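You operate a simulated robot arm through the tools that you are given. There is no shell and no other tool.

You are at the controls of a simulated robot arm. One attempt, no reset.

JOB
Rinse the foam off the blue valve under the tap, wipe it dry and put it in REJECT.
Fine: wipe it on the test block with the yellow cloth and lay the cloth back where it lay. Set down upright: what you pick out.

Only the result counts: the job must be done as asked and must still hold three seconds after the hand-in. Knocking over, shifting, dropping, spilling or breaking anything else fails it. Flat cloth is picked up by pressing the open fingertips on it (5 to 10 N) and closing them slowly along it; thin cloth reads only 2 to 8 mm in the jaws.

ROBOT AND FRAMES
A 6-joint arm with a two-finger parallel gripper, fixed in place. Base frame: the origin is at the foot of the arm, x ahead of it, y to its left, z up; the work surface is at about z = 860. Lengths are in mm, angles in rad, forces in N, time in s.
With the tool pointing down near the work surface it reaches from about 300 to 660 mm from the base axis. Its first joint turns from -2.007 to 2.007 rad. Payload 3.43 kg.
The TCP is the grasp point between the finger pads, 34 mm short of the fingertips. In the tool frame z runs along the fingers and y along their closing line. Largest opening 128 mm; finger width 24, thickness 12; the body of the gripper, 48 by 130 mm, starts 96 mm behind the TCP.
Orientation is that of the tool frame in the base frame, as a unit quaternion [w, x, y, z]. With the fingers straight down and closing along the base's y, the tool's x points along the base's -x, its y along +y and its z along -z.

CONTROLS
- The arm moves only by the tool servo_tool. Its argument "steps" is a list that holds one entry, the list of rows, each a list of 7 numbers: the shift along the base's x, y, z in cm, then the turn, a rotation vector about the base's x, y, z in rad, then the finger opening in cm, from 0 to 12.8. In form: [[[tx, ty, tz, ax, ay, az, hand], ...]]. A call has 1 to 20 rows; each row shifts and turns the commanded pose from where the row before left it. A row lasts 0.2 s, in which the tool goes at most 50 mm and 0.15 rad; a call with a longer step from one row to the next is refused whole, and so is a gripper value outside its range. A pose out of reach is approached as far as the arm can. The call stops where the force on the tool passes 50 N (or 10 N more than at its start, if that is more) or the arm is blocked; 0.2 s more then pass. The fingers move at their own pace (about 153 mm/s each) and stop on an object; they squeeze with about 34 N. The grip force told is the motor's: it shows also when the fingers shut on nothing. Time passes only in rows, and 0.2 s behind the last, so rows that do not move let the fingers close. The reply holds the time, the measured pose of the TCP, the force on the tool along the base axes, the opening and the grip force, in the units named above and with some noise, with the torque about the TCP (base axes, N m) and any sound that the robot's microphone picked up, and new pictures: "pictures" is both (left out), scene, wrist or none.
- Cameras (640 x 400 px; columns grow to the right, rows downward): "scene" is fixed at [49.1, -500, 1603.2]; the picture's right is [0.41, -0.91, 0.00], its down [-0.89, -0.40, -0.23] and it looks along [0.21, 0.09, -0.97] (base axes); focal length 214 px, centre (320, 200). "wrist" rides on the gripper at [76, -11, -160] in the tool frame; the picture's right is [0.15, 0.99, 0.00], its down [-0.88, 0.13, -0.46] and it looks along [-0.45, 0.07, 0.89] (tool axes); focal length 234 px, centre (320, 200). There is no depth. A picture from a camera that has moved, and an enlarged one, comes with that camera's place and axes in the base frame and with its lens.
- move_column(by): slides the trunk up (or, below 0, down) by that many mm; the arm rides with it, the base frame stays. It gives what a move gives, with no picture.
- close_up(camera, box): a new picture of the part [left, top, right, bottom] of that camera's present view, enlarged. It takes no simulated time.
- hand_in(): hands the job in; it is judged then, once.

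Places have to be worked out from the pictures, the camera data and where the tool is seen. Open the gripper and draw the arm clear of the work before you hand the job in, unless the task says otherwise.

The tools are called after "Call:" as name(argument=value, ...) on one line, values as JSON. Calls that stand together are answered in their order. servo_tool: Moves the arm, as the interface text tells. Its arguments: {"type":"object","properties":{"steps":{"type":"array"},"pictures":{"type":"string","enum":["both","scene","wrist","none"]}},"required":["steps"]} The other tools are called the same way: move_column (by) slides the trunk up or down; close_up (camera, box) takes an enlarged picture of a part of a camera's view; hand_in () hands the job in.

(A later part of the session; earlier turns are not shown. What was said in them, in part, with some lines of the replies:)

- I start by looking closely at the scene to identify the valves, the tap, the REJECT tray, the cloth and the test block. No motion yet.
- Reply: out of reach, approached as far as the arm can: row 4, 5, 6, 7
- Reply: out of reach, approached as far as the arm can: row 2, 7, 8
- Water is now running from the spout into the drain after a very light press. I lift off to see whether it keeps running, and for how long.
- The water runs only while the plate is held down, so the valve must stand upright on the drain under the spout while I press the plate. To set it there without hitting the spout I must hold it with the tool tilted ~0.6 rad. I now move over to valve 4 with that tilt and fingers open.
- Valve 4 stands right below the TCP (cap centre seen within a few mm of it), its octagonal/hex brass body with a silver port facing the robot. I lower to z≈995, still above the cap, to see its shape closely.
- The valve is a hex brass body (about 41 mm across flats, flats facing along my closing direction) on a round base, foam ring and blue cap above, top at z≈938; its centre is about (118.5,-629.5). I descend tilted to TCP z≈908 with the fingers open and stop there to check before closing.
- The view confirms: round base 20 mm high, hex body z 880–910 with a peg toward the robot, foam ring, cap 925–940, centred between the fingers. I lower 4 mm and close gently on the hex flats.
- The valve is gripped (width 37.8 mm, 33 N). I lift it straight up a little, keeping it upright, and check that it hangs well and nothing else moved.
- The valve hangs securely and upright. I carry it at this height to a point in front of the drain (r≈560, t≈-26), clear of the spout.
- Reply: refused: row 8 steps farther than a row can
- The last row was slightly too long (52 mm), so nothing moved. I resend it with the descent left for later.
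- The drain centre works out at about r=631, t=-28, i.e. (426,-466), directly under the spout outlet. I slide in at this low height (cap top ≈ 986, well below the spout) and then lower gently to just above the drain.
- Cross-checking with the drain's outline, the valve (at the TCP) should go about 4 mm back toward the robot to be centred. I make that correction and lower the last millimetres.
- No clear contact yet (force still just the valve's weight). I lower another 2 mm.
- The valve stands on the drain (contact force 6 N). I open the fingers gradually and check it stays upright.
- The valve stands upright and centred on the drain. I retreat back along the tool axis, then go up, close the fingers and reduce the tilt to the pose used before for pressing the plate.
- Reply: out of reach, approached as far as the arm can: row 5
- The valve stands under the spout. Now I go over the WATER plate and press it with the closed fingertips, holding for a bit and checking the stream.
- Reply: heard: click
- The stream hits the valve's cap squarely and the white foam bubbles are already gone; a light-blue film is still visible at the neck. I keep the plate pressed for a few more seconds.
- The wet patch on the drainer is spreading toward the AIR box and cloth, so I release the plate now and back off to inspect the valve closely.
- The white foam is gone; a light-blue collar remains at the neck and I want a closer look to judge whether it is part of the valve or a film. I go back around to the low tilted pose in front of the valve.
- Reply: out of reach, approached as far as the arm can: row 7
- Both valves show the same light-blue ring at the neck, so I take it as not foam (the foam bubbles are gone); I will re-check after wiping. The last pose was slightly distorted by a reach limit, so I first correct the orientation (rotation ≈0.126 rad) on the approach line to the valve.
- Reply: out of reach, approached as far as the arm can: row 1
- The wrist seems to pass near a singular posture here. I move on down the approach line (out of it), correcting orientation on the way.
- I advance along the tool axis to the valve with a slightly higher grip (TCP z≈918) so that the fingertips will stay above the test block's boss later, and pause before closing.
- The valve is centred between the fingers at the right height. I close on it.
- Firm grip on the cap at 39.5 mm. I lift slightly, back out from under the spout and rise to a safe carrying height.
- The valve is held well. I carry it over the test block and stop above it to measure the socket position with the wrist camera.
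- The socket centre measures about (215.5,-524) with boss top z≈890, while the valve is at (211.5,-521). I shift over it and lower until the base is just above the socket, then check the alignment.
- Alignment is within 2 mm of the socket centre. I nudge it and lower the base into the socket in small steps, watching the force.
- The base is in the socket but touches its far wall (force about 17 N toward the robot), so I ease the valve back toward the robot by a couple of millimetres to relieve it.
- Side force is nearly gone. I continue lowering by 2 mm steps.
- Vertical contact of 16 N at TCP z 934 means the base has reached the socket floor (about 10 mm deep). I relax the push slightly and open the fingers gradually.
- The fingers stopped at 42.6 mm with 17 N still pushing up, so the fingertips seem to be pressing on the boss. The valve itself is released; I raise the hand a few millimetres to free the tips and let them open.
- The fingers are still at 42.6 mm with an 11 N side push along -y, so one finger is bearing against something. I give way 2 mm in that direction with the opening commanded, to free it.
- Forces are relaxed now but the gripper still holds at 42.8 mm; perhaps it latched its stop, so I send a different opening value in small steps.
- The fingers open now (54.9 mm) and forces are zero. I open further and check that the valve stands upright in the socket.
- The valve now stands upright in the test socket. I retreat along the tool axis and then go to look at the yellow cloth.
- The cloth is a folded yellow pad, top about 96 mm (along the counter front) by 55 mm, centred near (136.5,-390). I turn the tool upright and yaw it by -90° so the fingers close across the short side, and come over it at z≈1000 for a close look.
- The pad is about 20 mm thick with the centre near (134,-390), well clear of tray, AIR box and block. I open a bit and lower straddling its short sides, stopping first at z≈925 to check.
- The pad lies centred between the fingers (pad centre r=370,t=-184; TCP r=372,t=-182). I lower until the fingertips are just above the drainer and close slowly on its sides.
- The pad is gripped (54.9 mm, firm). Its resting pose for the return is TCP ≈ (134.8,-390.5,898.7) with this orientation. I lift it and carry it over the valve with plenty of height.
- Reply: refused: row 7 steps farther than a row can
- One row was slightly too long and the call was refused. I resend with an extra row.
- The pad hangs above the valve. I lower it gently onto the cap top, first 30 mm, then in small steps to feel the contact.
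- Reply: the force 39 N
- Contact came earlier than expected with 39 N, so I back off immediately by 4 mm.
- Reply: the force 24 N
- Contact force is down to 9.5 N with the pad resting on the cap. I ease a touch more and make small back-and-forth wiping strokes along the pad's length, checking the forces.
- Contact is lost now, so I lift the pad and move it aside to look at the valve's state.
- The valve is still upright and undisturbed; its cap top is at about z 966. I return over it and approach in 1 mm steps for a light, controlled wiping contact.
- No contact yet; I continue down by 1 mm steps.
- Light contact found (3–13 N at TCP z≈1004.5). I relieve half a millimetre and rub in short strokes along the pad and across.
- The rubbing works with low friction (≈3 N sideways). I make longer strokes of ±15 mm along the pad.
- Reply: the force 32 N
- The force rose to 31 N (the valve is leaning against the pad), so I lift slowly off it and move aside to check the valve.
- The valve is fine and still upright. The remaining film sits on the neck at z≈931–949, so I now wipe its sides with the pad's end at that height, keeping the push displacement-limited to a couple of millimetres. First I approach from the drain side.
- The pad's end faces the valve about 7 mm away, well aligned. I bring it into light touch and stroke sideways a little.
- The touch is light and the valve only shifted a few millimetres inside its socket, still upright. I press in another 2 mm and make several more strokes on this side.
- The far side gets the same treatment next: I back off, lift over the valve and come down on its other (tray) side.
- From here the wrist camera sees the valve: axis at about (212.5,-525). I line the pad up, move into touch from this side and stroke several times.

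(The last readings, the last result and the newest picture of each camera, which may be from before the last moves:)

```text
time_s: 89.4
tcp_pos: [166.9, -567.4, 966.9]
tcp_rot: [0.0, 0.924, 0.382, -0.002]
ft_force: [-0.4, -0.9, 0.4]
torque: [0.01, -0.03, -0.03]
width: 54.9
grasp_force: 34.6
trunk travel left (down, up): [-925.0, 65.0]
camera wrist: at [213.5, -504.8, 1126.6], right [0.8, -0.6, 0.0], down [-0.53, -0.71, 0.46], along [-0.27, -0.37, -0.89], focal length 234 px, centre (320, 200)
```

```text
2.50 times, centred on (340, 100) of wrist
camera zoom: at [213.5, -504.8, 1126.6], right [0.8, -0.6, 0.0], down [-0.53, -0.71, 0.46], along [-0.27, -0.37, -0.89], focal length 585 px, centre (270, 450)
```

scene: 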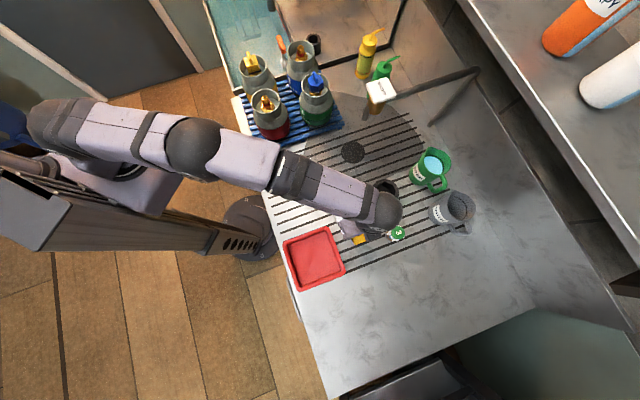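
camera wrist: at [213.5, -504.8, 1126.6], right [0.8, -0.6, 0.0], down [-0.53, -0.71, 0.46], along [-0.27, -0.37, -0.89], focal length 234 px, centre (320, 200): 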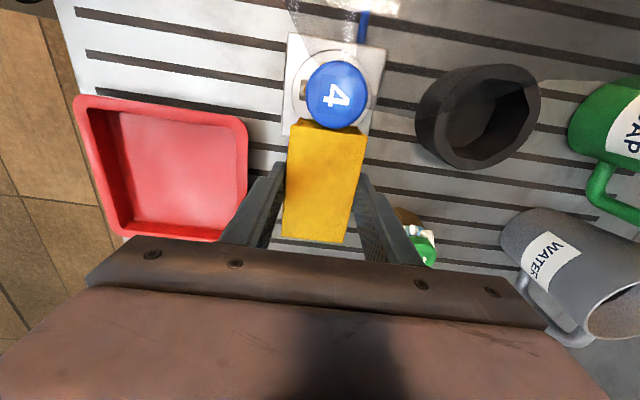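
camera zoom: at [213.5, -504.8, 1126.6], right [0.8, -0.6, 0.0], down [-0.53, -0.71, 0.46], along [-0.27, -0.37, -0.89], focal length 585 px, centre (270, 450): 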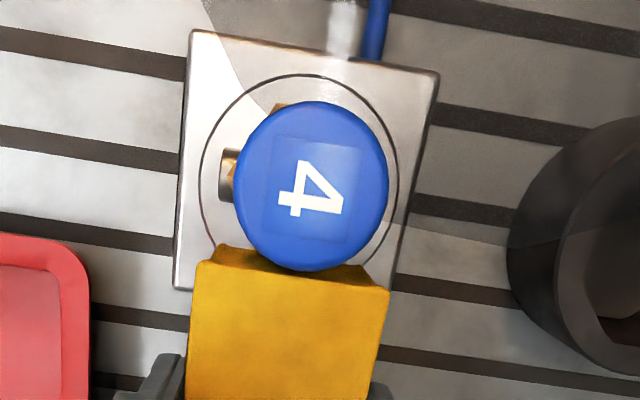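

The light-blue at the left edge by the peg now looks brass, so the film may be gone. I back the pad off and clear the view to check.

Call:
servo_tool(steps=[[[-0.5, -0.5, 0, 0, 0, 0, 4.5], [-1.0, -1.0, 0, 0, 0, 0, 4.5], [0, 0, 3.0, 0, 0, 0, 4.5], [0, 0, 3.0, 0, 0, 0, 4.5], [-3.0, 3.0, 0, 0, 0, 0, 4.5], [-3.0, 3.0, 0, 0, 0, 0, 4.5], [-2.0, 3.0, 0, 0, 0, 0, 4.5]]], pictures="both")

Call:
close_up(camera="scene", box=[320, 180, 380, 230])

Call:
close_up(camera="wrist", box=[330, 40, 510, 200])

```text
time_s: 91.0
tcp_pos: [68.9, -491.6, 1031.1]
tcp_rot: [0.001, 0.924, 0.382, -0.002]
ft_force: [-0.1, -0.7, -0.5]
torque: [-0.03, -0.03, 0.03]
width: 55.2
grasp_force: 34.2
trunk travel left (down, up): [-925.0, 65.0]
camera wrist: at [116.2, -428.9, 1188.6], right [0.8, -0.6, 0.0], down [-0.53, -0.71, 0.46], along [-0.27, -0.37, -0.89], focal length 234 px, centre (320, 200)
```

scene: 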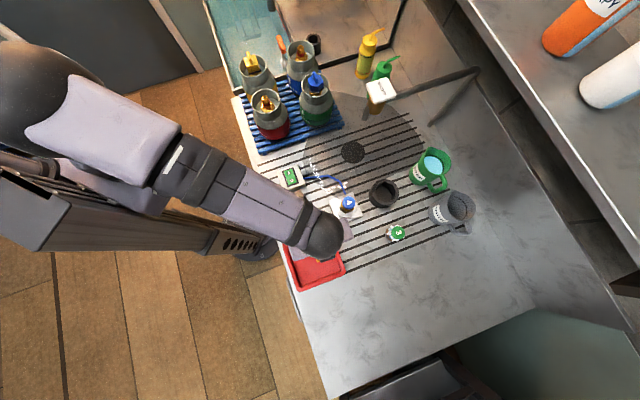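
wrist: 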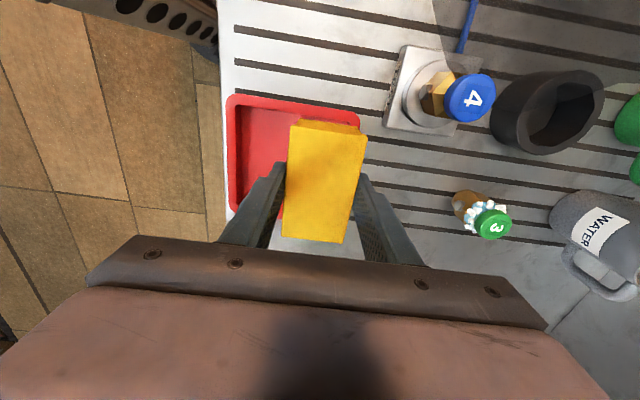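

```text
8.00 times, centred on (350, 205) of scene
camera zoom: at [49.1, -500.0, 1603.2], right [0.41, -0.91, 0.0], down [-0.89, -0.4, -0.23], along [0.21, 0.09, -0.97], focal length 1716 px, centre (80, 160)
```

zoom: 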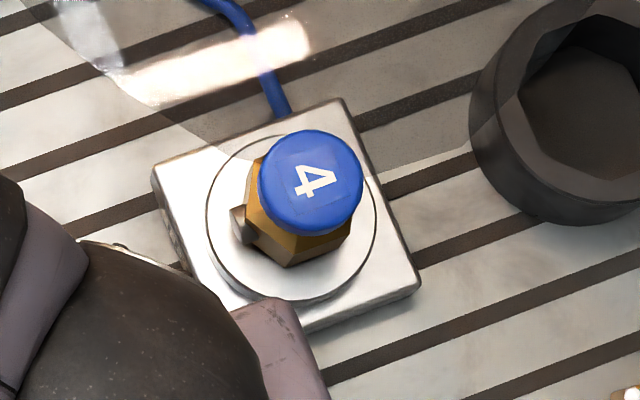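

```text
2.50 times, centred on (420, 120) of wrist
camera zoom: at [116.2, -428.9, 1188.6], right [0.8, -0.6, 0.0], down [-0.53, -0.71, 0.46], along [-0.27, -0.37, -0.89], focal length 585 px, centre (70, 400)
```

zoom: 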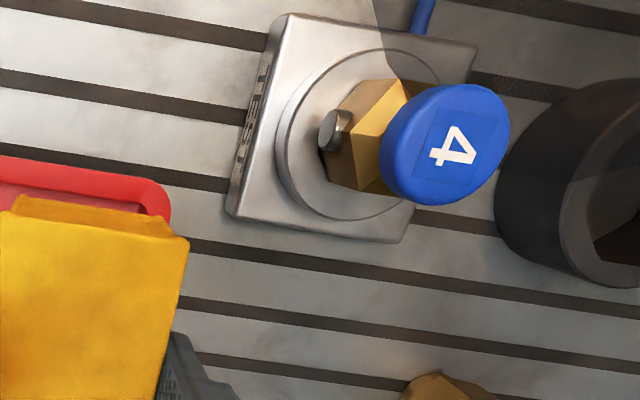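

The film is completely gone – the valve is clean, dry brass and still upright in the test block. Now I carry the cloth back over its original spot (134,-390).

Call:
servo_tool(steps=[[[2.17, 3.38, 0, 0, 0, 0, 4.5], [2.17, 3.38, 0, 0, 0, 0, 4.5], [2.17, 3.37, 0, 0, 0, 0, 4.5], [0, 0, -3.0, 0, 0, 0, 4.5], [0, 0, -3.0, 0, 0, 0, 4.5], [0, 0, -3.0, 0, 0, 0, 4.5], [0, 0, 0, 0, 0, 0, 4.5]]], pictures="both")

Call:
close_up(camera="wrist", box=[230, 80, 410, 240])

```text
time_s: 92.6
tcp_pos: [137.0, -395.4, 939.8]
tcp_rot: [0.001, 0.924, 0.382, -0.002]
ft_force: [-1.0, 0.4, -0.6]
torque: [-0.03, -0.02, -0.02]
width: 54.9
grasp_force: 33.7
trunk travel left (down, up): [-925.0, 65.0]
camera wrist: at [184.4, -332.1, 1097.0], right [0.8, -0.6, 0.0], down [-0.53, -0.71, 0.46], along [-0.27, -0.37, -0.89], focal length 234 px, centre (320, 200)
```

scene: 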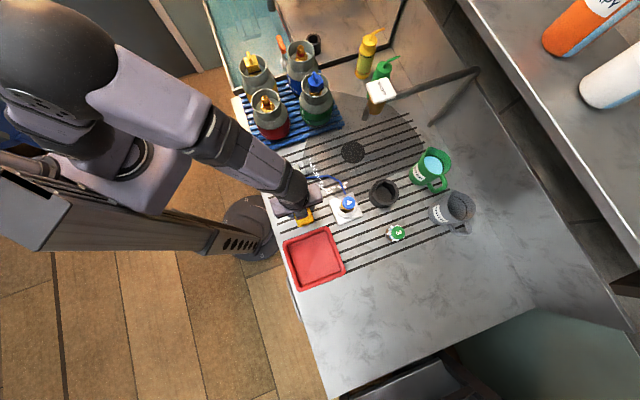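
wrist: 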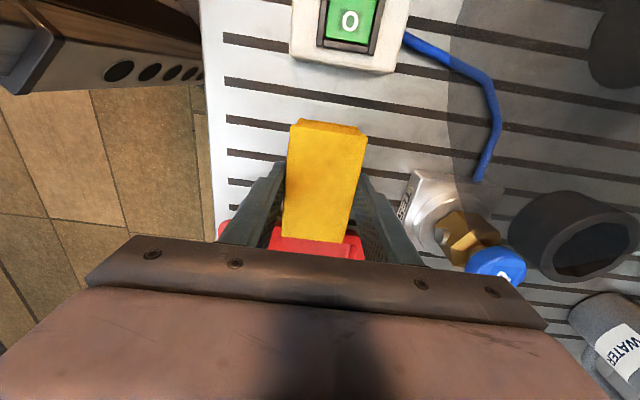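

```text
2.50 times, centred on (320, 160) of wrist
camera zoom: at [184.4, -332.1, 1097.0], right [0.8, -0.6, 0.0], down [-0.53, -0.71, 0.46], along [-0.27, -0.37, -0.89], focal length 585 px, centre (320, 300)
```

zoom: 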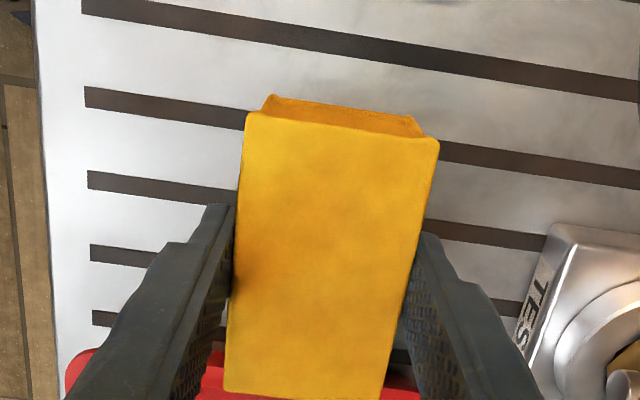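

I correct by (-2.7,+4.6) mm and lower to just above the surface, then compare with the recorded pose.

Call:
servo_tool(steps=[[[-0.27, 0.46, 0, 0, 0, 0, 4.5], [0, 0, -1.5, 0, 0, 0, 4.5], [0, 0, -1.5, 0, 0, 0, 4.5], [0, 0, -0.5, 0, 0, 0, 4.5], [0, 0, 0, 0, 0, 0, 4.5]]], pictures="wrist")

Call:
close_up(camera="wrist", box=[230, 100, 410, 240])

```text
time_s: 93.8
tcp_pos: [132.5, -388.3, 904.5]
tcp_rot: [0.0, 0.924, 0.382, -0.002]
ft_force: [0.0, -0.2, -0.2]
torque: [-0.03, -0.01, 0.0]
width: 55.0
grasp_force: 33.9
trunk travel left (down, up): [-925.0, 65.0]
camera wrist: at [180.8, -325.5, 1063.3], right [0.8, -0.6, 0.0], down [-0.53, -0.71, 0.46], along [-0.27, -0.37, -0.89], focal length 234 px, centre (320, 200)
```

wrist: 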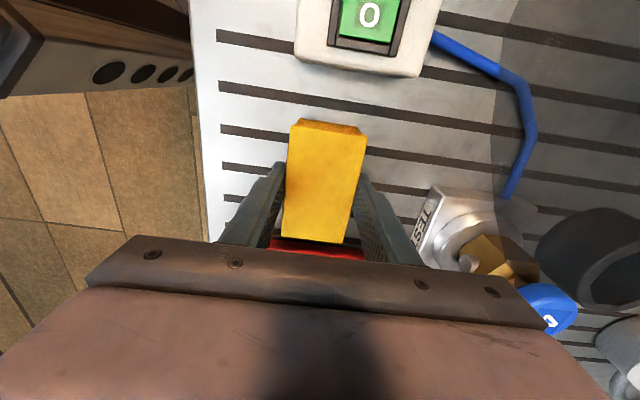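

```text
2.86 times, centred on (320, 170) of wrist
camera zoom: at [180.8, -325.5, 1063.3], right [0.8, -0.6, 0.0], down [-0.53, -0.71, 0.46], along [-0.27, -0.37, -0.89], focal length 669 px, centre (320, 286)
```

zoom: 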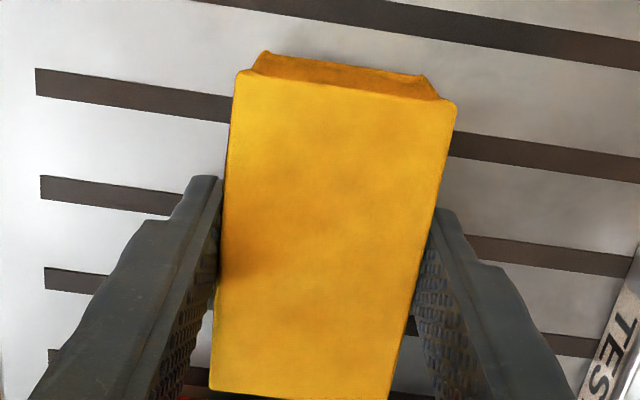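

Comparing groove positions in the pictures, the pad is within about 1.5 mm of its original place. I make a tiny correction and set it down.

Call:
servo_tool(steps=[[[0.06, -0.07, 0, 0, 0, 0, 4.5], [0, 0, -0.3, 0, 0, 0, 4.5], [0, 0, -0.2, 0, 0, 0, 4.5], [0, 0, 0, 0, 0, 0, 4.5]]], pictures="none")

```text
time_s: 94.8
tcp_pos: [134.9, -388.2, 899.3]
tcp_rot: [0.0, 0.924, 0.382, -0.002]
ft_force: [0.0, -0.1, -0.2]
torque: [-0.04, 0.0, 0.0]
width: 54.7
grasp_force: 34.3
trunk travel left (down, up): [-925.0, 65.0]
```

Call:
servo_tool(steps=[[[0, 0, -0.1, 0, 0, 0, 4.5], [0, 0, -0.1, 0, 0, 0, 4.5]]], pictures="none")

```text
time_s: 95.4
tcp_pos: [135.5, -389.1, 898.1]
tcp_rot: [0.0, 0.924, 0.382, -0.003]
ft_force: [0.7, 1.3, 6.0]
torque: [-0.16, 0.11, -0.03]
width: 54.8
grasp_force: 34.0
trunk travel left (down, up): [-925.0, 65.0]
```

The pad touches down (6 N). I open the fingers slowly and check it lies as before.

Call:
servo_tool(steps=[[[0, 0, 0.03, 0, 0, 0, 5.6], [0, 0, 0, 0, 0, 0, 5.9], [0, 0, 0, 0, 0, 0, 6.5], [0, 0, 0, 0, 0, 0, 7.5], [0, 0, 0, 0, 0, 0, 8.5], [0, 0, 0, 0, 0, 0, 8.5]]], pictures="wrist")

Call:
close_up(camera="wrist", box=[230, 100, 410, 240])

```text
time_s: 96.8
tcp_pos: [133.7, -388.3, 898.1]
tcp_rot: [0.0, 0.924, 0.382, -0.002]
ft_force: [0.7, 0.1, -0.1]
torque: [0.0, 0.01, 0.0]
width: 84.8
grasp_force: 0.1
trunk travel left (down, up): [-925.0, 65.0]
camera wrist: at [180.9, -325.4, 1055.9], right [0.8, -0.6, 0.0], down [-0.53, -0.71, 0.46], along [-0.27, -0.37, -0.89], focal length 234 px, centre (320, 200)
```

wrist: 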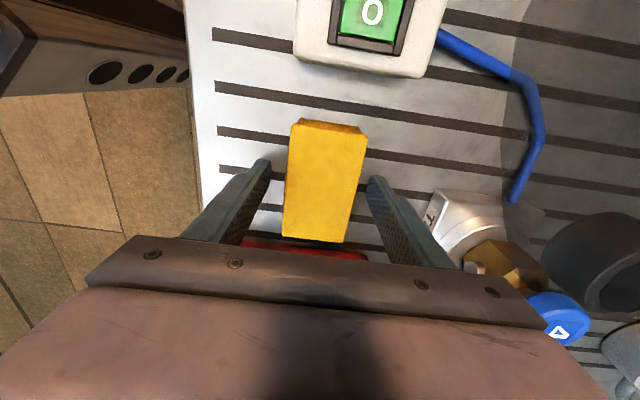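

```text
2.86 times, centred on (320, 170) of wrist
camera zoom: at [180.9, -325.4, 1055.9], right [0.8, -0.6, 0.0], down [-0.53, -0.71, 0.46], along [-0.27, -0.37, -0.89], focal length 669 px, centre (320, 286)
```

zoom: 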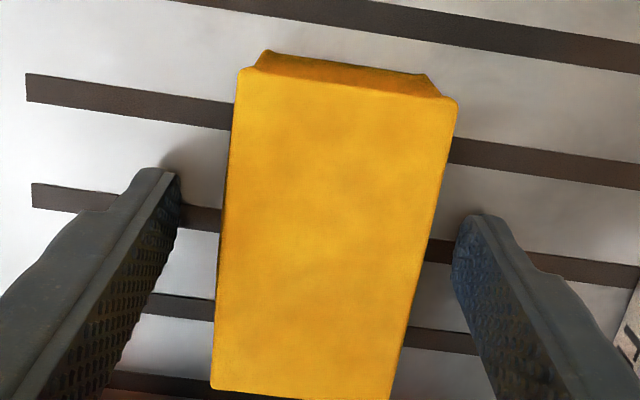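

The cloth lies back in place. I lift clear, turn the tool back by +90° and move above the valve on the test block.

Call:
servo_tool(steps=[[[0, 0, 3.0, 0, 0, 0, 8.5], [0, 0, 4.5, 0, 0, 0, 8.5], [0, 0, 4.5, 0, 0, 0, 8.5], [0, 0, 4.5, 0, 0, 0, 8.5], [0.716, -1.24, 0, 0, 0, 0.1428, 8.5], [0.716, -1.24, 0, 0, 0, 0.1428, 8.5], [0.716, -1.24, 0, 0, 0, 0.1428, 8.5], [0.716, -1.24, 0, 0, 0, 0.1428, 8.5], [0.716, -1.24, 0, 0, 0, 0.1428, 8.5], [0.716, -1.24, 0, 0, 0, 0.1428, 8.5], [0.716, -1.24, 0, 0, 0, 0.1428, 8.5], [0.716, -1.24, 0, 0, 0, 0.1428, 8.5], [0.716, -1.24, 0, 0, 0, 0.1428, 8.5], [0.716, -1.24, 0, 0, 0, 0.1428, 8.5], [0.716, -1.24, 0, 0, 0, 0.1428, 8.5]]], pictures="both")

Call:
close_up(camera="scene", box=[270, 160, 370, 300])

Call:
close_up(camera="wrist", box=[230, 60, 410, 230])

```text
time_s: 100.0
tcp_pos: [214.8, -523.2, 1060.5]
tcp_rot: [0.001, 0.382, 0.924, -0.001]
ft_force: [-0.7, 0.8, 1.6]
torque: [-0.01, 0.0, -0.02]
width: 85.1
grasp_force: 0.1
trunk travel left (down, up): [-925.0, 65.0]
camera wrist: at [154.4, -476.0, 1218.7], right [0.59, 0.8, 0.0], down [0.72, -0.53, 0.46], along [0.37, -0.27, -0.89], focal length 234 px, centre (320, 200)
```

scene: 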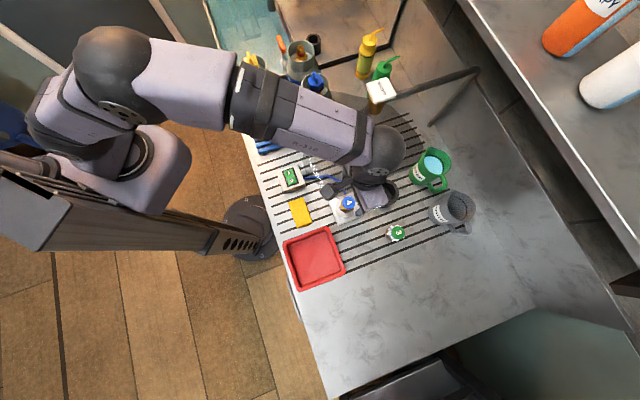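
wrist: 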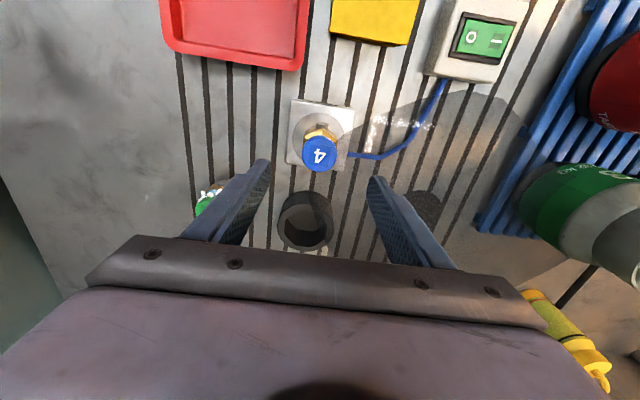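

```text
2.86 times, centred on (320, 230) of scene
camera zoom: at [49.1, -500.0, 1603.2], right [0.41, -0.91, 0.0], down [-0.89, -0.4, -0.23], along [0.21, 0.09, -0.97], focal length 613 px, centre (320, 114)
```

zoom: 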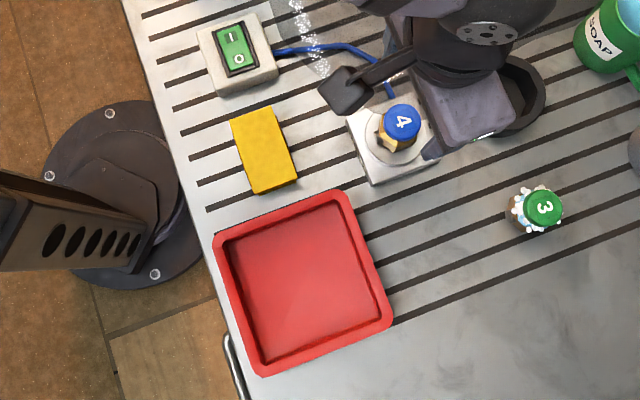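

```text
2.35 times, centred on (320, 145) of wrist
camera zoom: at [154.4, -476.0, 1218.7], right [0.59, 0.8, 0.0], down [0.72, -0.53, 0.46], along [0.37, -0.27, -0.89], focal length 551 px, centre (320, 329)
```

zoom: 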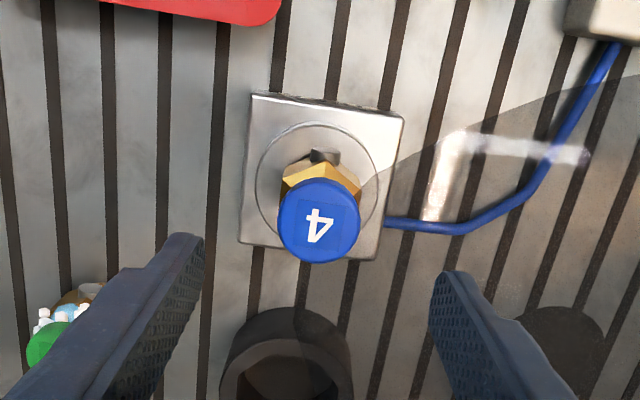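

The cloth is exactly where it was, and the valve stands with its peg toward me. I descend with the vertical tool around it, to TCP z≈942 so that the fingertips stay above the boss.

Call:
servo_tool(steps=[[[-0.13, 0.25, 0, 0, 0, 0, 8.5], [0, 0, -3.0, 0, 0, 0, 8.5], [0, 0, -3.0, 0, 0, 0, 8.5], [0, 0, -3.0, 0, 0, 0, 8.5], [0, 0, -2.7, 0, 0, 0, 8.5], [0, 0, 0, 0, 0, 0, 8.5]]], pictures="both")

Call:
close_up(camera="wrist", box=[230, 80, 410, 250])

```text
time_s: 101.4
tcp_pos: [213.9, -519.6, 945.1]
tcp_rot: [0.002, 0.383, 0.924, -0.002]
ft_force: [0.0, 0.7, -1.0]
torque: [0.03, 0.0, 0.02]
width: 85.2
grasp_force: 0.1
trunk travel left (down, up): [-925.0, 65.0]
camera wrist: at [152.5, -473.0, 1102.2], right [0.6, 0.8, 0.0], down [0.71, -0.53, 0.46], along [0.37, -0.28, -0.89], focal length 234 px, centre (320, 200)
```

scene: 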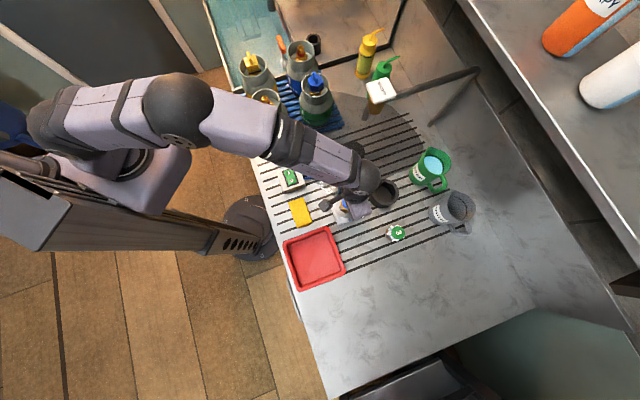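
wrist: 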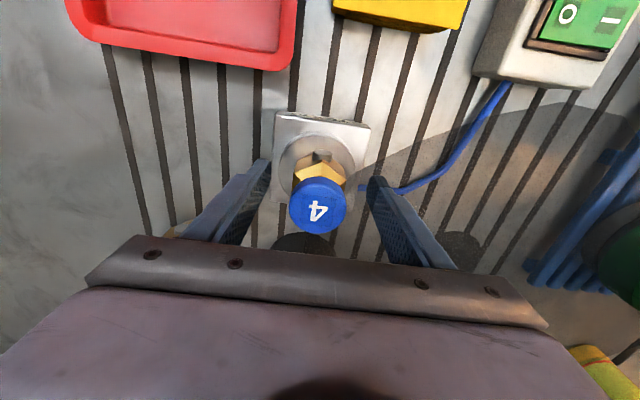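

```text
2.35 times, centred on (320, 165) of wrist
camera zoom: at [152.5, -473.0, 1102.2], right [0.6, 0.8, 0.0], down [0.71, -0.53, 0.46], along [0.37, -0.28, -0.89], focal length 551 px, centre (320, 282)
```

zoom: 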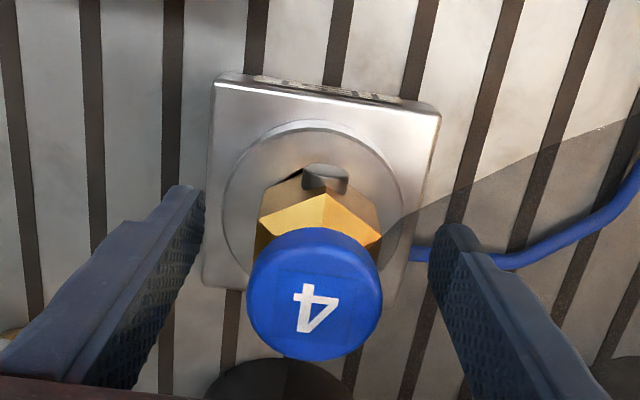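

The cap is centred on the TCP. I close gently on the valve.

Call:
servo_tool(steps=[[[0, 0, 0, 0, 0, 0, 7], [0, 0, 0, 0, 0, 0, 5.5], [0, 0, 0, 0, 0, 0, 4.7], [0, 0, 0, 0, 0, 0, 4.2], [0, 0, 0, 0, 0, 0, 3.8], [0, 0, 0, 0, 0, 0, 3.4], [0, 0, 0, 0, 0, 0, 3.4]]], pictures="wrist")

Call:
close_up(camera="wrist", box=[230, 80, 410, 250])

```text
time_s: 103.0
tcp_pos: [212.9, -520.6, 943.5]
tcp_rot: [0.002, 0.383, 0.924, -0.002]
ft_force: [-1.3, -1.1, 0.7]
torque: [-0.06, 0.05, -0.01]
width: 39.5
grasp_force: 34.5
trunk travel left (down, up): [-925.0, 65.0]
camera wrist: at [152.2, -473.4, 1102.6], right [0.6, 0.8, 0.0], down [0.71, -0.53, 0.46], along [0.37, -0.28, -0.89], focal length 234 px, centre (320, 200)
```

wrist: 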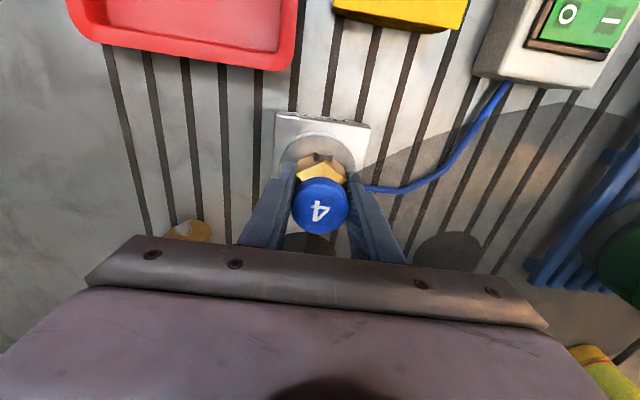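

```text
2.35 times, centred on (320, 165) of wrist
camera zoom: at [152.2, -473.4, 1102.6], right [0.6, 0.8, 0.0], down [0.71, -0.53, 0.46], along [0.37, -0.28, -0.89], focal length 551 px, centre (320, 282)
```

zoom: 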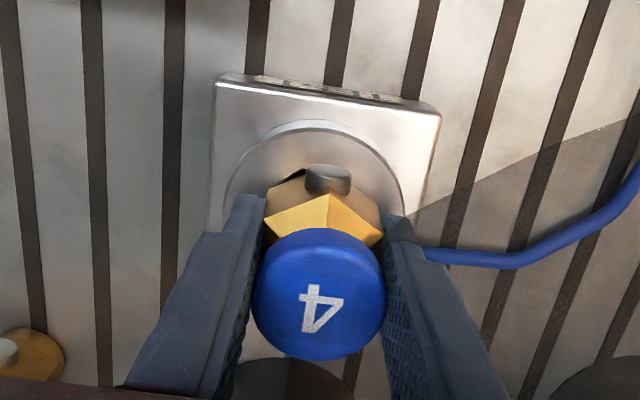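

Gripped at 39.5 mm. I lift straight up slowly out of the socket.

Call:
servo_tool(steps=[[[0, 0, 0.5, 0, 0, 0, 3.4], [0, 0, 0.8, 0, 0, 0, 3.4], [0, 0, 1.5, 0, 0, 0, 3.4], [0, 0, 2.5, 0, 0, 0, 3.4], [0, 0, 2.5, 0, 0, 0, 3.4]]], pictures="both")

Call:
close_up(camera="wrist", box=[230, 80, 410, 250])

Call:
close_up(camera="scene", box=[300, 170, 400, 250])

```text
time_s: 104.2
tcp_pos: [211.8, -521.8, 1022.9]
tcp_rot: [0.001, 0.383, 0.924, -0.001]
ft_force: [0.0, -0.1, -3.2]
torque: [0.0, 0.02, 0.03]
width: 39.2
grasp_force: 33.7
trunk travel left (down, up): [-925.0, 65.0]
camera wrist: at [150.5, -474.5, 1181.7], right [0.6, 0.8, 0.0], down [0.71, -0.53, 0.46], along [0.37, -0.28, -0.89], focal length 234 px, centre (320, 200)
```

scene: 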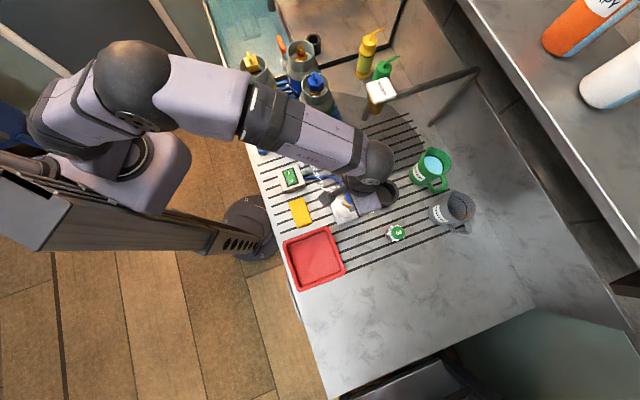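
wrist: 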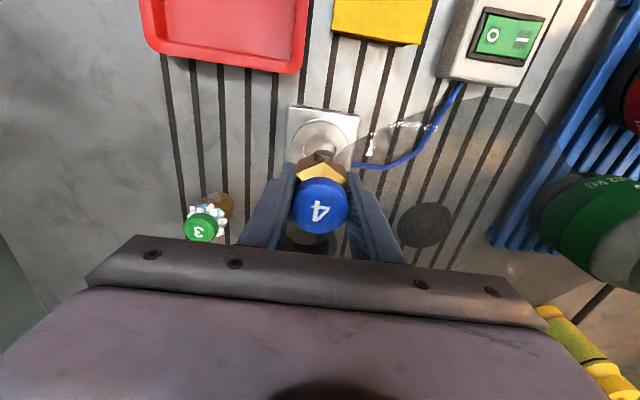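

```text
2.35 times, centred on (320, 165) of wrist
camera zoom: at [150.5, -474.5, 1181.7], right [0.6, 0.8, 0.0], down [0.71, -0.53, 0.46], along [0.37, -0.28, -0.89], focal length 551 px, centre (320, 282)
```

zoom: 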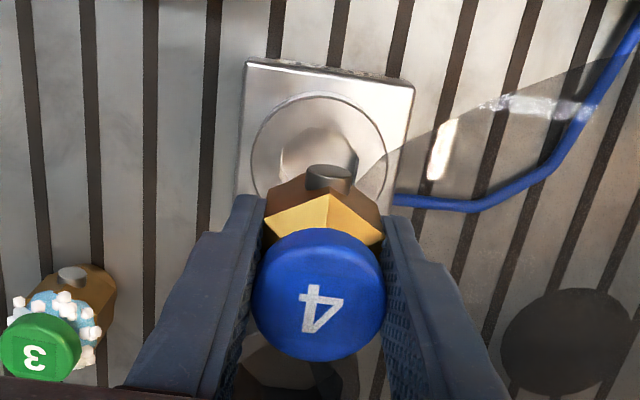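

```text
5.00 times, centred on (350, 210) of scene
camera zoom: at [49.1, -500.0, 1603.2], right [0.41, -0.91, 0.0], down [-0.89, -0.4, -0.23], along [0.21, 0.09, -0.97], focal length 1072 px, centre (170, 150)
```

zoom: 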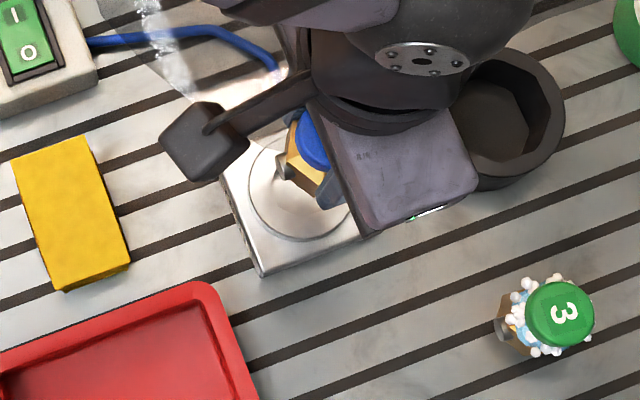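

The valve is out of the socket and hangs straight; test block and cloth are unmoved. I carry it over the red REJECT tray's centre (about (20,-495)).

Call:
servo_tool(steps=[[[-3.8, 0.54, 0, 0, 0, 0, 3.4], [-3.8, 0.54, 0, 0, 0, 0, 3.4], [-3.8, 0.54, 0, 0, 0, 0, 3.4], [-3.8, 0.54, 0, 0, 0, 0, 3.4], [-3.8, 0.54, 0, 0, 0, 0, 3.4], [0, 0, 0, 0, 0, 0, 3.4]]], pictures="both")

Call:
close_up(camera="wrist", box=[180, 20, 460, 250])

Call:
close_up(camera="scene", box=[260, 210, 360, 300])

```text
time_s: 105.6
tcp_pos: [20.8, -497.0, 1024.4]
tcp_rot: [0.002, 0.383, 0.924, -0.001]
ft_force: [0.3, 0.3, -2.6]
torque: [0.02, 0.01, 0.02]
width: 39.5
grasp_force: 33.9
trunk travel left (down, up): [-925.0, 65.0]
camera wrist: at [-40.3, -448.8, 1184.3], right [0.6, 0.8, 0.0], down [0.71, -0.53, 0.46], along [0.37, -0.27, -0.89], focal length 234 px, centre (320, 200)
```

scene: 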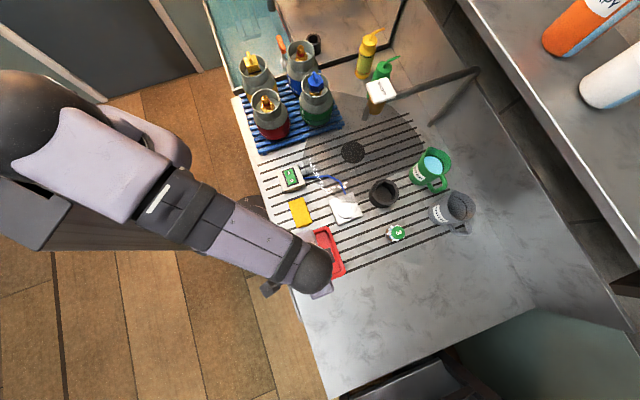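
wrist: 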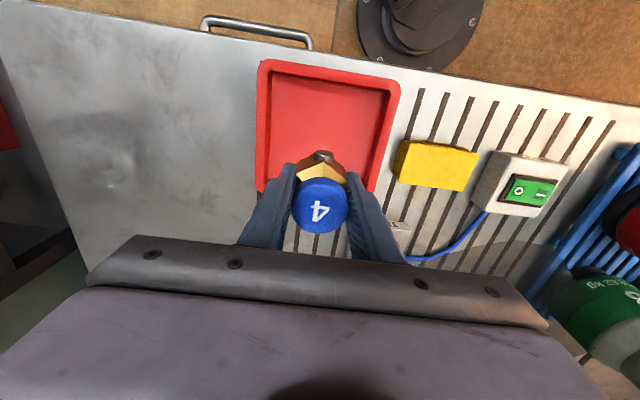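

```text
1.74 times, centred on (320, 135) of wrist
camera zoom: at [-40.3, -448.8, 1184.3], right [0.6, 0.8, 0.0], down [0.71, -0.53, 0.46], along [0.37, -0.27, -0.89], focal length 407 px, centre (320, 313)
```

zoom: 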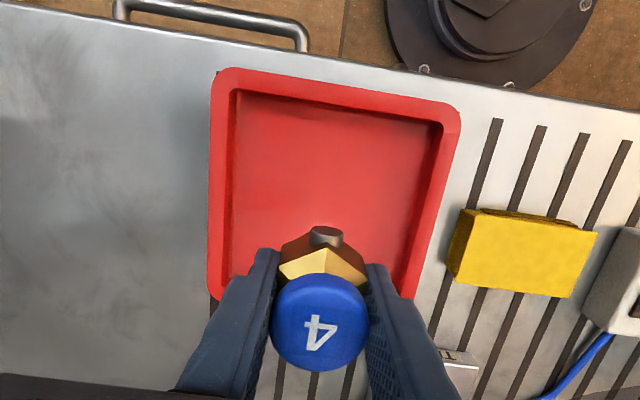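

```text
4.44 times, centred on (310, 255) of scene
camera zoom: at [49.1, -500.0, 1603.2], right [0.41, -0.91, 0.0], down [-0.89, -0.4, -0.23], along [0.21, 0.09, -0.97], focal length 953 px, centre (364, -44)
```

zoom: 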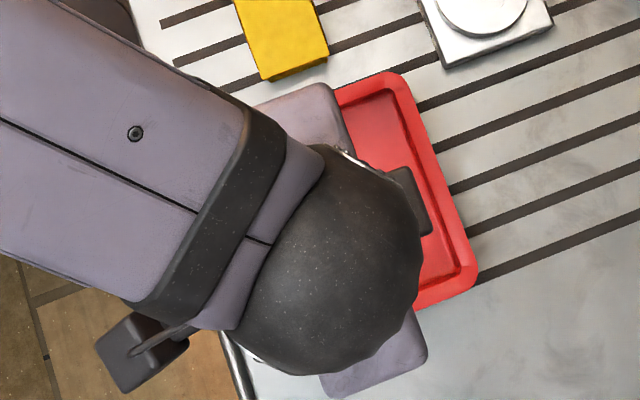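

The tray centre works out at about (18,-492). I shift slightly and lower the valve toward the tray floor, stopping about 10 mm above it.

Call:
servo_tool(steps=[[[-0.3, 0.5, 0, 0, 0, 0, 3.4], [0, 0, -2.5, 0, 0, 0, 3.4], [0, 0, -2.5, 0, 0, 0, 3.4], [0, 0, -2.0, 0, 0, 0, 3.4], [0, 0, -1.2, 0, 0, 0, 3.4], [0, 0, 0, 0, 0, 0, 3.4]]], pictures="wrist")

Call:
close_up(camera="wrist", box=[200, 40, 440, 250])

```text
time_s: 107.0
tcp_pos: [17.2, -491.9, 941.6]
tcp_rot: [0.001, 0.383, 0.924, -0.002]
ft_force: [-1.0, 0.1, -3.6]
torque: [-0.01, 0.0, 0.0]
width: 39.3
grasp_force: 34.1
trunk travel left (down, up): [-925.0, 65.0]
camera wrist: at [-43.5, -443.5, 1100.1], right [0.6, 0.8, 0.0], down [0.71, -0.53, 0.46], along [0.37, -0.28, -0.89], focal length 234 px, centre (320, 200)
```

wrist: 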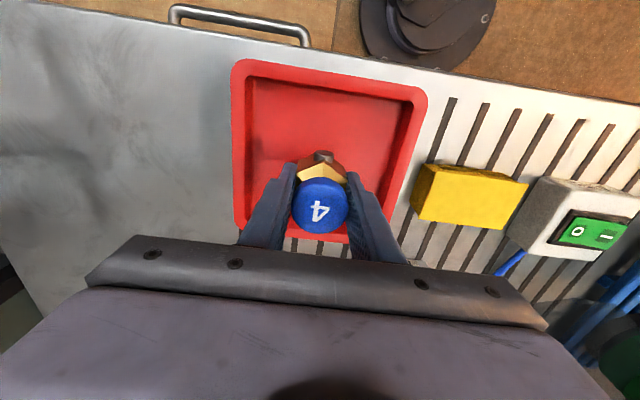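

```text
1.90 times, centred on (320, 145) of wrist
camera zoom: at [-43.5, -443.5, 1100.1], right [0.6, 0.8, 0.0], down [0.71, -0.53, 0.46], along [0.37, -0.28, -0.89], focal length 446 px, centre (320, 305)
```

zoom: 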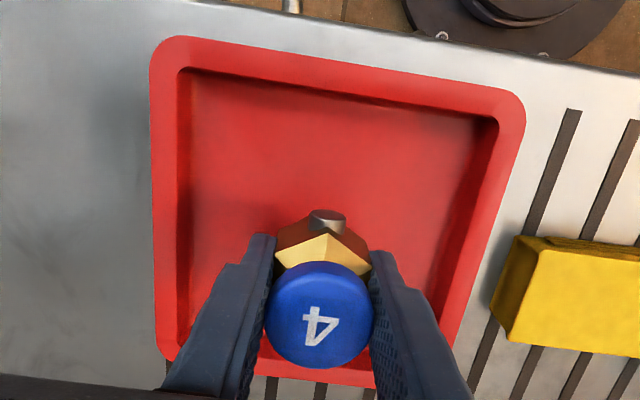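

The valve is well inside the tray outline, a centimetre above the floor. I lower in small steps until it touches.

Call:
servo_tool(steps=[[[0, 0, -0.4, 0, 0, 0, 3.4], [0, 0, -0.3, 0, 0, 0, 3.4], [0, 0, -0.2, 0, 0, 0, 3.4]]], pictures="none")

Call:
servo_tool(steps=[[[0, 0, -0.15, 0, 0, 0, 3.4]]], pictures="none")

```text
time_s: 107.8
tcp_pos: [18.2, -490.9, 932.0]
tcp_rot: [0.002, 0.382, 0.924, -0.001]
ft_force: [-0.4, 0.0, -3.0]
torque: [0.02, -0.02, 0.0]
width: 39.1
grasp_force: 34.1
trunk travel left (down, up): [-925.0, 65.0]
```

```text
time_s: 108.2
tcp_pos: [18.3, -489.7, 929.5]
tcp_rot: [0.001, 0.382, 0.924, -0.001]
ft_force: [-0.1, 0.4, -2.4]
torque: [0.01, -0.01, 0.0]
width: 39.1
grasp_force: 33.6
trunk travel left (down, up): [-925.0, 65.0]
```

Call:
servo_tool(steps=[[[0, 0, -0.15, 0, 0, 0, 3.4]]], pictures="none")

Call:
servo_tool(steps=[[[0, 0, -0.12, 0, 0, 0, 3.4]]], pictures="none")

```text
time_s: 108.6
tcp_pos: [18.9, -489.8, 929.0]
tcp_rot: [0.002, 0.383, 0.924, -0.002]
ft_force: [0.6, 0.6, -2.5]
torque: [-0.01, -0.03, 0.01]
width: 39.1
grasp_force: 33.4
trunk travel left (down, up): [-925.0, 65.0]
```

```text
time_s: 109.0
tcp_pos: [19.5, -490.6, 928.6]
tcp_rot: [0.002, 0.383, 0.924, -0.001]
ft_force: [1.0, -0.4, -2.6]
torque: [0.03, 0.0, 0.03]
width: 39.1
grasp_force: 33.5
trunk travel left (down, up): [-925.0, 65.0]
```

No contact yet; I continue down.

Call:
servo_tool(steps=[[[0, 0, -0.15, 0, 0, 0, 3.4]]], pictures="none")

Call:
servo_tool(steps=[[[0, 0, -0.12, 0, 0, 0, 3.4]]], pictures="none")

```text
time_s: 109.4
tcp_pos: [18.7, -490.9, 926.6]
tcp_rot: [0.0, 0.382, 0.924, -0.001]
ft_force: [0.2, 0.6, -3.0]
torque: [0.02, 0.01, 0.01]
width: 39.5
grasp_force: 34.2
trunk travel left (down, up): [-925.0, 65.0]
```

```text
time_s: 109.8
tcp_pos: [19.8, -488.6, 923.8]
tcp_rot: [0.002, 0.383, 0.924, -0.002]
ft_force: [0.5, -0.3, -3.0]
torque: [0.01, -0.01, 0.01]
width: 39.1
grasp_force: 33.8
trunk travel left (down, up): [-925.0, 65.0]
```

Call:
servo_tool(steps=[[[0, 0, -0.15, 0, 0, 0, 3.4]]], pictures="none")

Call:
servo_tool(steps=[[[0, 0, -0.12, 0, 0, 0, 3.4]]], pictures="none")

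```text
time_s: 110.2
tcp_pos: [19.8, -487.8, 924.1]
tcp_rot: [0.002, 0.382, 0.924, -0.002]
ft_force: [0.1, 0.1, 0.3]
torque: [0.03, 0.01, -0.02]
width: 39.4
grasp_force: 33.8
trunk travel left (down, up): [-925.0, 65.0]
```

```text
time_s: 110.6
tcp_pos: [19.2, -489.4, 924.1]
tcp_rot: [0.003, 0.383, 0.924, -0.002]
ft_force: [-0.8, 0.4, 9.2]
torque: [0.15, -0.04, 0.06]
width: 39.4
grasp_force: 34.0
trunk travel left (down, up): [-925.0, 65.0]
```

The valve stands on the tray floor (contact 9 N). I relax slightly and open the fingers step by step.

Call:
servo_tool(steps=[[[0, 0, 0.05, 0, 0, 0, 3.8], [0, 0, 0, 0, 0, 0, 4.1], [0, 0, 0, 0, 0, 0, 4.4], [0, 0, 0, 0, 0, 0, 5.0], [0, 0, 0, 0, 0, 0, 6.5], [0, 0, 0, 0, 0, 0, 8.0], [0, 0, 0, 0, 0, 0, 8.0]]], pictures="wrist")

Call:
close_up(camera="wrist", box=[200, 40, 440, 250])

```text
time_s: 112.2
tcp_pos: [19.3, -489.1, 923.0]
tcp_rot: [0.001, 0.382, 0.924, -0.001]
ft_force: [0.4, 0.1, -0.2]
torque: [-0.01, -0.02, 0.01]
width: 80.2
grasp_force: 0.0
trunk travel left (down, up): [-925.0, 65.0]
camera wrist: at [-40.9, -441.5, 1081.8], right [0.6, 0.8, 0.0], down [0.71, -0.53, 0.46], along [0.37, -0.28, -0.89], focal length 234 px, centre (320, 200)
```

wrist: 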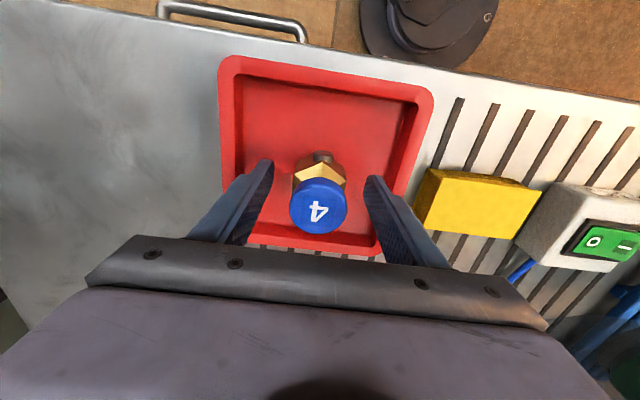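

```text
1.90 times, centred on (320, 145) of wrist
camera zoom: at [-40.9, -441.5, 1081.8], right [0.6, 0.8, 0.0], down [0.71, -0.53, 0.46], along [0.37, -0.28, -0.89], focal length 446 px, centre (320, 305)
```

zoom: 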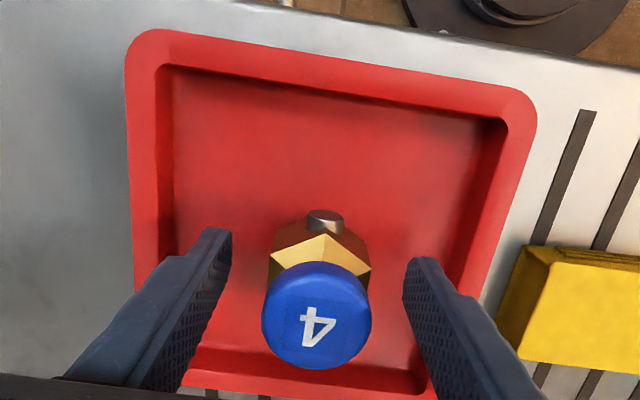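

The valve stands upright in the tray. I withdraw straight up and then away from the work.

Call:
servo_tool(steps=[[[0, 0, 1.5, 0, 0, 0, 8.0], [0, 0, 3.5, 0, 0, 0, 8.0], [0, 0, 4.5, 0, 0, 0, 8.0], [0, 0, 4.5, 0, 0, 0, 8.0], [0, 0, 4.5, 0, 0, 0, 8.0], [3.0, 2.5, 2.5, 0, 0, 0, 8.0], [3.0, 2.5, 2.5, 0, 0, 0, 8.0], [3.0, 2.5, 2.5, 0, 0, 0, 8.0], [3.0, 2.5, 2.0, 0, 0, 0, 8.0]]], pictures="both")

Call:
close_up(camera="scene", box=[270, 200, 370, 300])

Call:
close_up(camera="scene", box=[230, 60, 490, 260])

Call:
close_up(camera="wrist", box=[200, 0, 480, 200])

```text
time_s: 114.2
tcp_pos: [141.7, -389.9, 1203.8]
tcp_rot: [0.002, 0.383, 0.924, -0.001]
ft_force: [0.4, 0.6, 0.0]
torque: [-0.02, 0.0, -0.02]
width: 80.1
grasp_force: 0.1
trunk travel left (down, up): [-925.0, 65.0]
camera wrist: at [81.5, -342.8, 1361.9], right [0.6, 0.8, 0.0], down [0.71, -0.53, 0.46], along [0.37, -0.28, -0.89], focal length 234 px, centre (320, 200)
```

scene: 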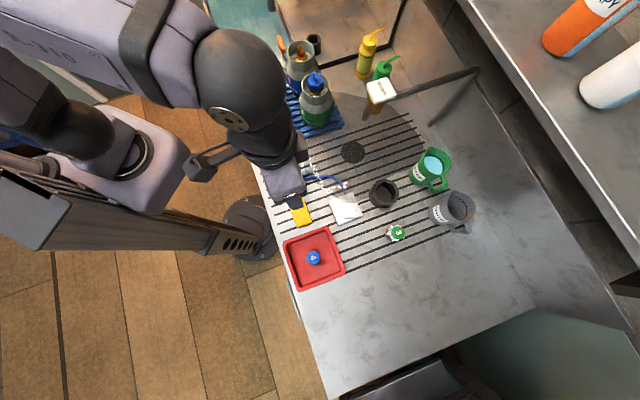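
wrist: 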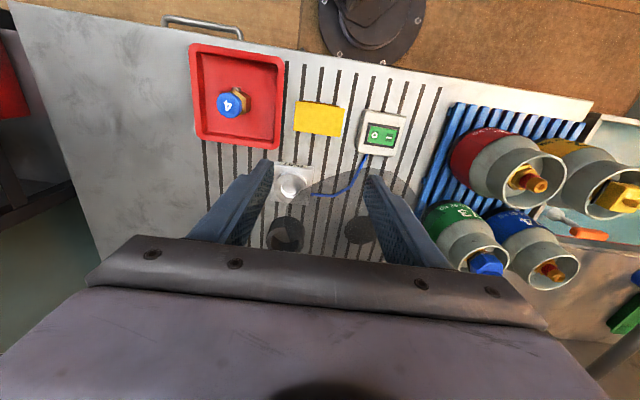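

```text
4.00 times, centred on (320, 250) of scene
camera zoom: at [49.1, -500.0, 1603.2], right [0.41, -0.91, 0.0], down [-0.89, -0.4, -0.23], along [0.21, 0.09, -0.97], focal length 858 px, centre (320, 0)
```

zoom: 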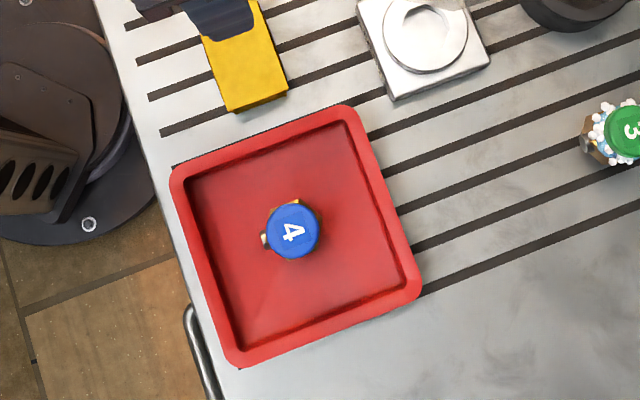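

```text
2.00 times, centred on (360, 160) of scene
camera zoom: at [49.1, -500.0, 1603.2], right [0.41, -0.91, 0.0], down [-0.89, -0.4, -0.23], along [0.21, 0.09, -0.97], focal length 429 px, centre (240, 280)
```

zoom: 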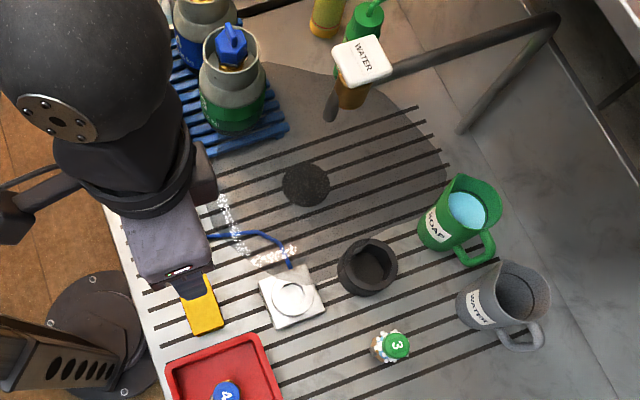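

```text
2.00 times, centred on (340, 100) of wrist
camera zoom: at [81.5, -342.8, 1361.9], right [0.6, 0.8, 0.0], down [0.71, -0.53, 0.46], along [0.37, -0.28, -0.89], focal length 468 px, centre (280, 400)
```

zoom: 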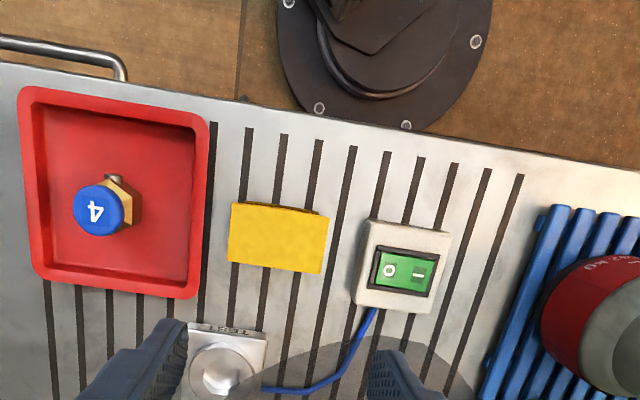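

Everything is in place: valve 4 clean, dry and upright in the red tray, cloth back at its spot, valve 3, block, cups and tap untouched and water off. I retreat to the starting height with the gripper open before handing in.

Call:
servo_tool(steps=[[[0.5, 1.5, 4.0, 0, 0, 0, 10], [0.5, 1.5, 4.0, 0, 0, 0, 12], [0.5, 1.5, 4.0, 0, 0, 0, 12.8], [0, 0, 0, 0, 0, 0, 12.8], [0, 0, 0, 0, 0, 0, 12.8]]], pictures="both")

Call:
close_up(camera="scene", box=[270, 160, 370, 300])

```text
time_s: 115.4
tcp_pos: [154.7, -342.2, 1321.5]
tcp_rot: [0.001, 0.383, 0.924, -0.001]
ft_force: [1.4, 0.1, -0.9]
torque: [0.02, -0.04, -0.02]
width: 128.0
grasp_force: 0.0
trunk travel left (down, up): [-925.0, 65.0]
camera wrist: at [93.7, -294.6, 1480.5], right [0.6, 0.8, 0.0], down [0.71, -0.53, 0.46], along [0.37, -0.28, -0.89], focal length 234 px, centre (320, 200)
```

scene: 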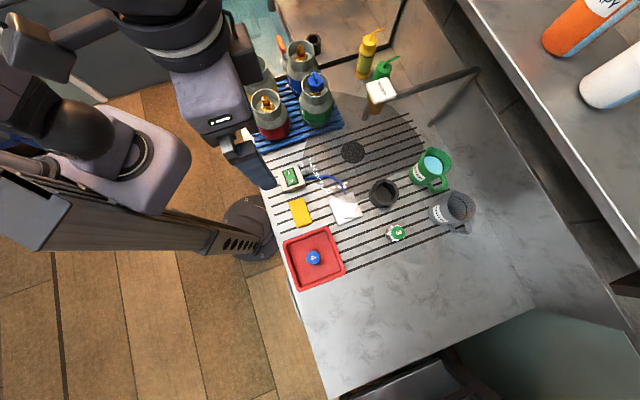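
wrist: 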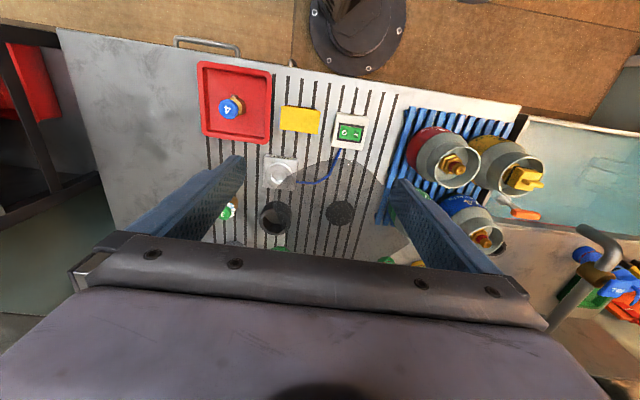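

```text
2.86 times, centred on (320, 230) of scene
camera zoom: at [49.1, -500.0, 1603.2], right [0.41, -0.91, 0.0], down [-0.89, -0.4, -0.23], along [0.21, 0.09, -0.97], focal length 613 px, centre (320, 114)
```

zoom: 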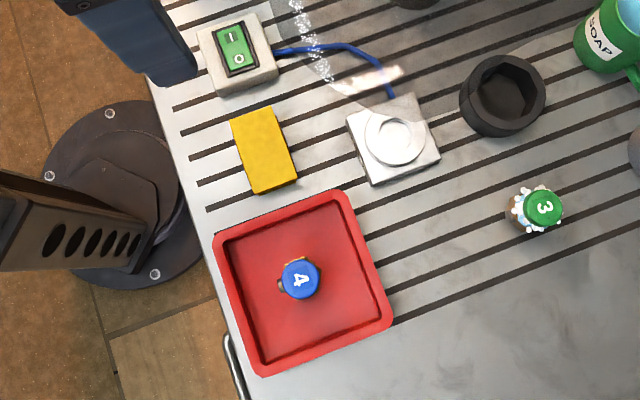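

The arm is clear with the gripper open, valve 4 stands upright in the tray, and everything else is where it was. I hand the job in.

Call:
hand_in()

```text
The job is handed in.
```

The blue valve (number 4) is rinsed, wiped dry and standing upright in the red tray, and I've handed the job in. The result hasn't come back to me.

- **Rinse:** I stood the valve on the drain under the spout and held the WATER plate down for about 4 s. The foam came off, and the water stopped when I let go. A wet patch is left on the drainer.
- **Wipe:** I set the valve in the TEST block and rubbed its top and two sides with the yellow cloth until the blue film was gone. The first press on the cap was harder than intended, about 39 N, but the valve stayed upright in the block.
- **Cloth:** It is back where it lay, within about 2 mm by the pictures.
- **REJECT tray:** I couldn't read the label, only see that the tray's front has one. It is the only tray within reach, so I took it as REJECT.

In the last pictures the rest of the bench, including valve 3, looks undisturbed. The arm is drawn clear with the gripper open.
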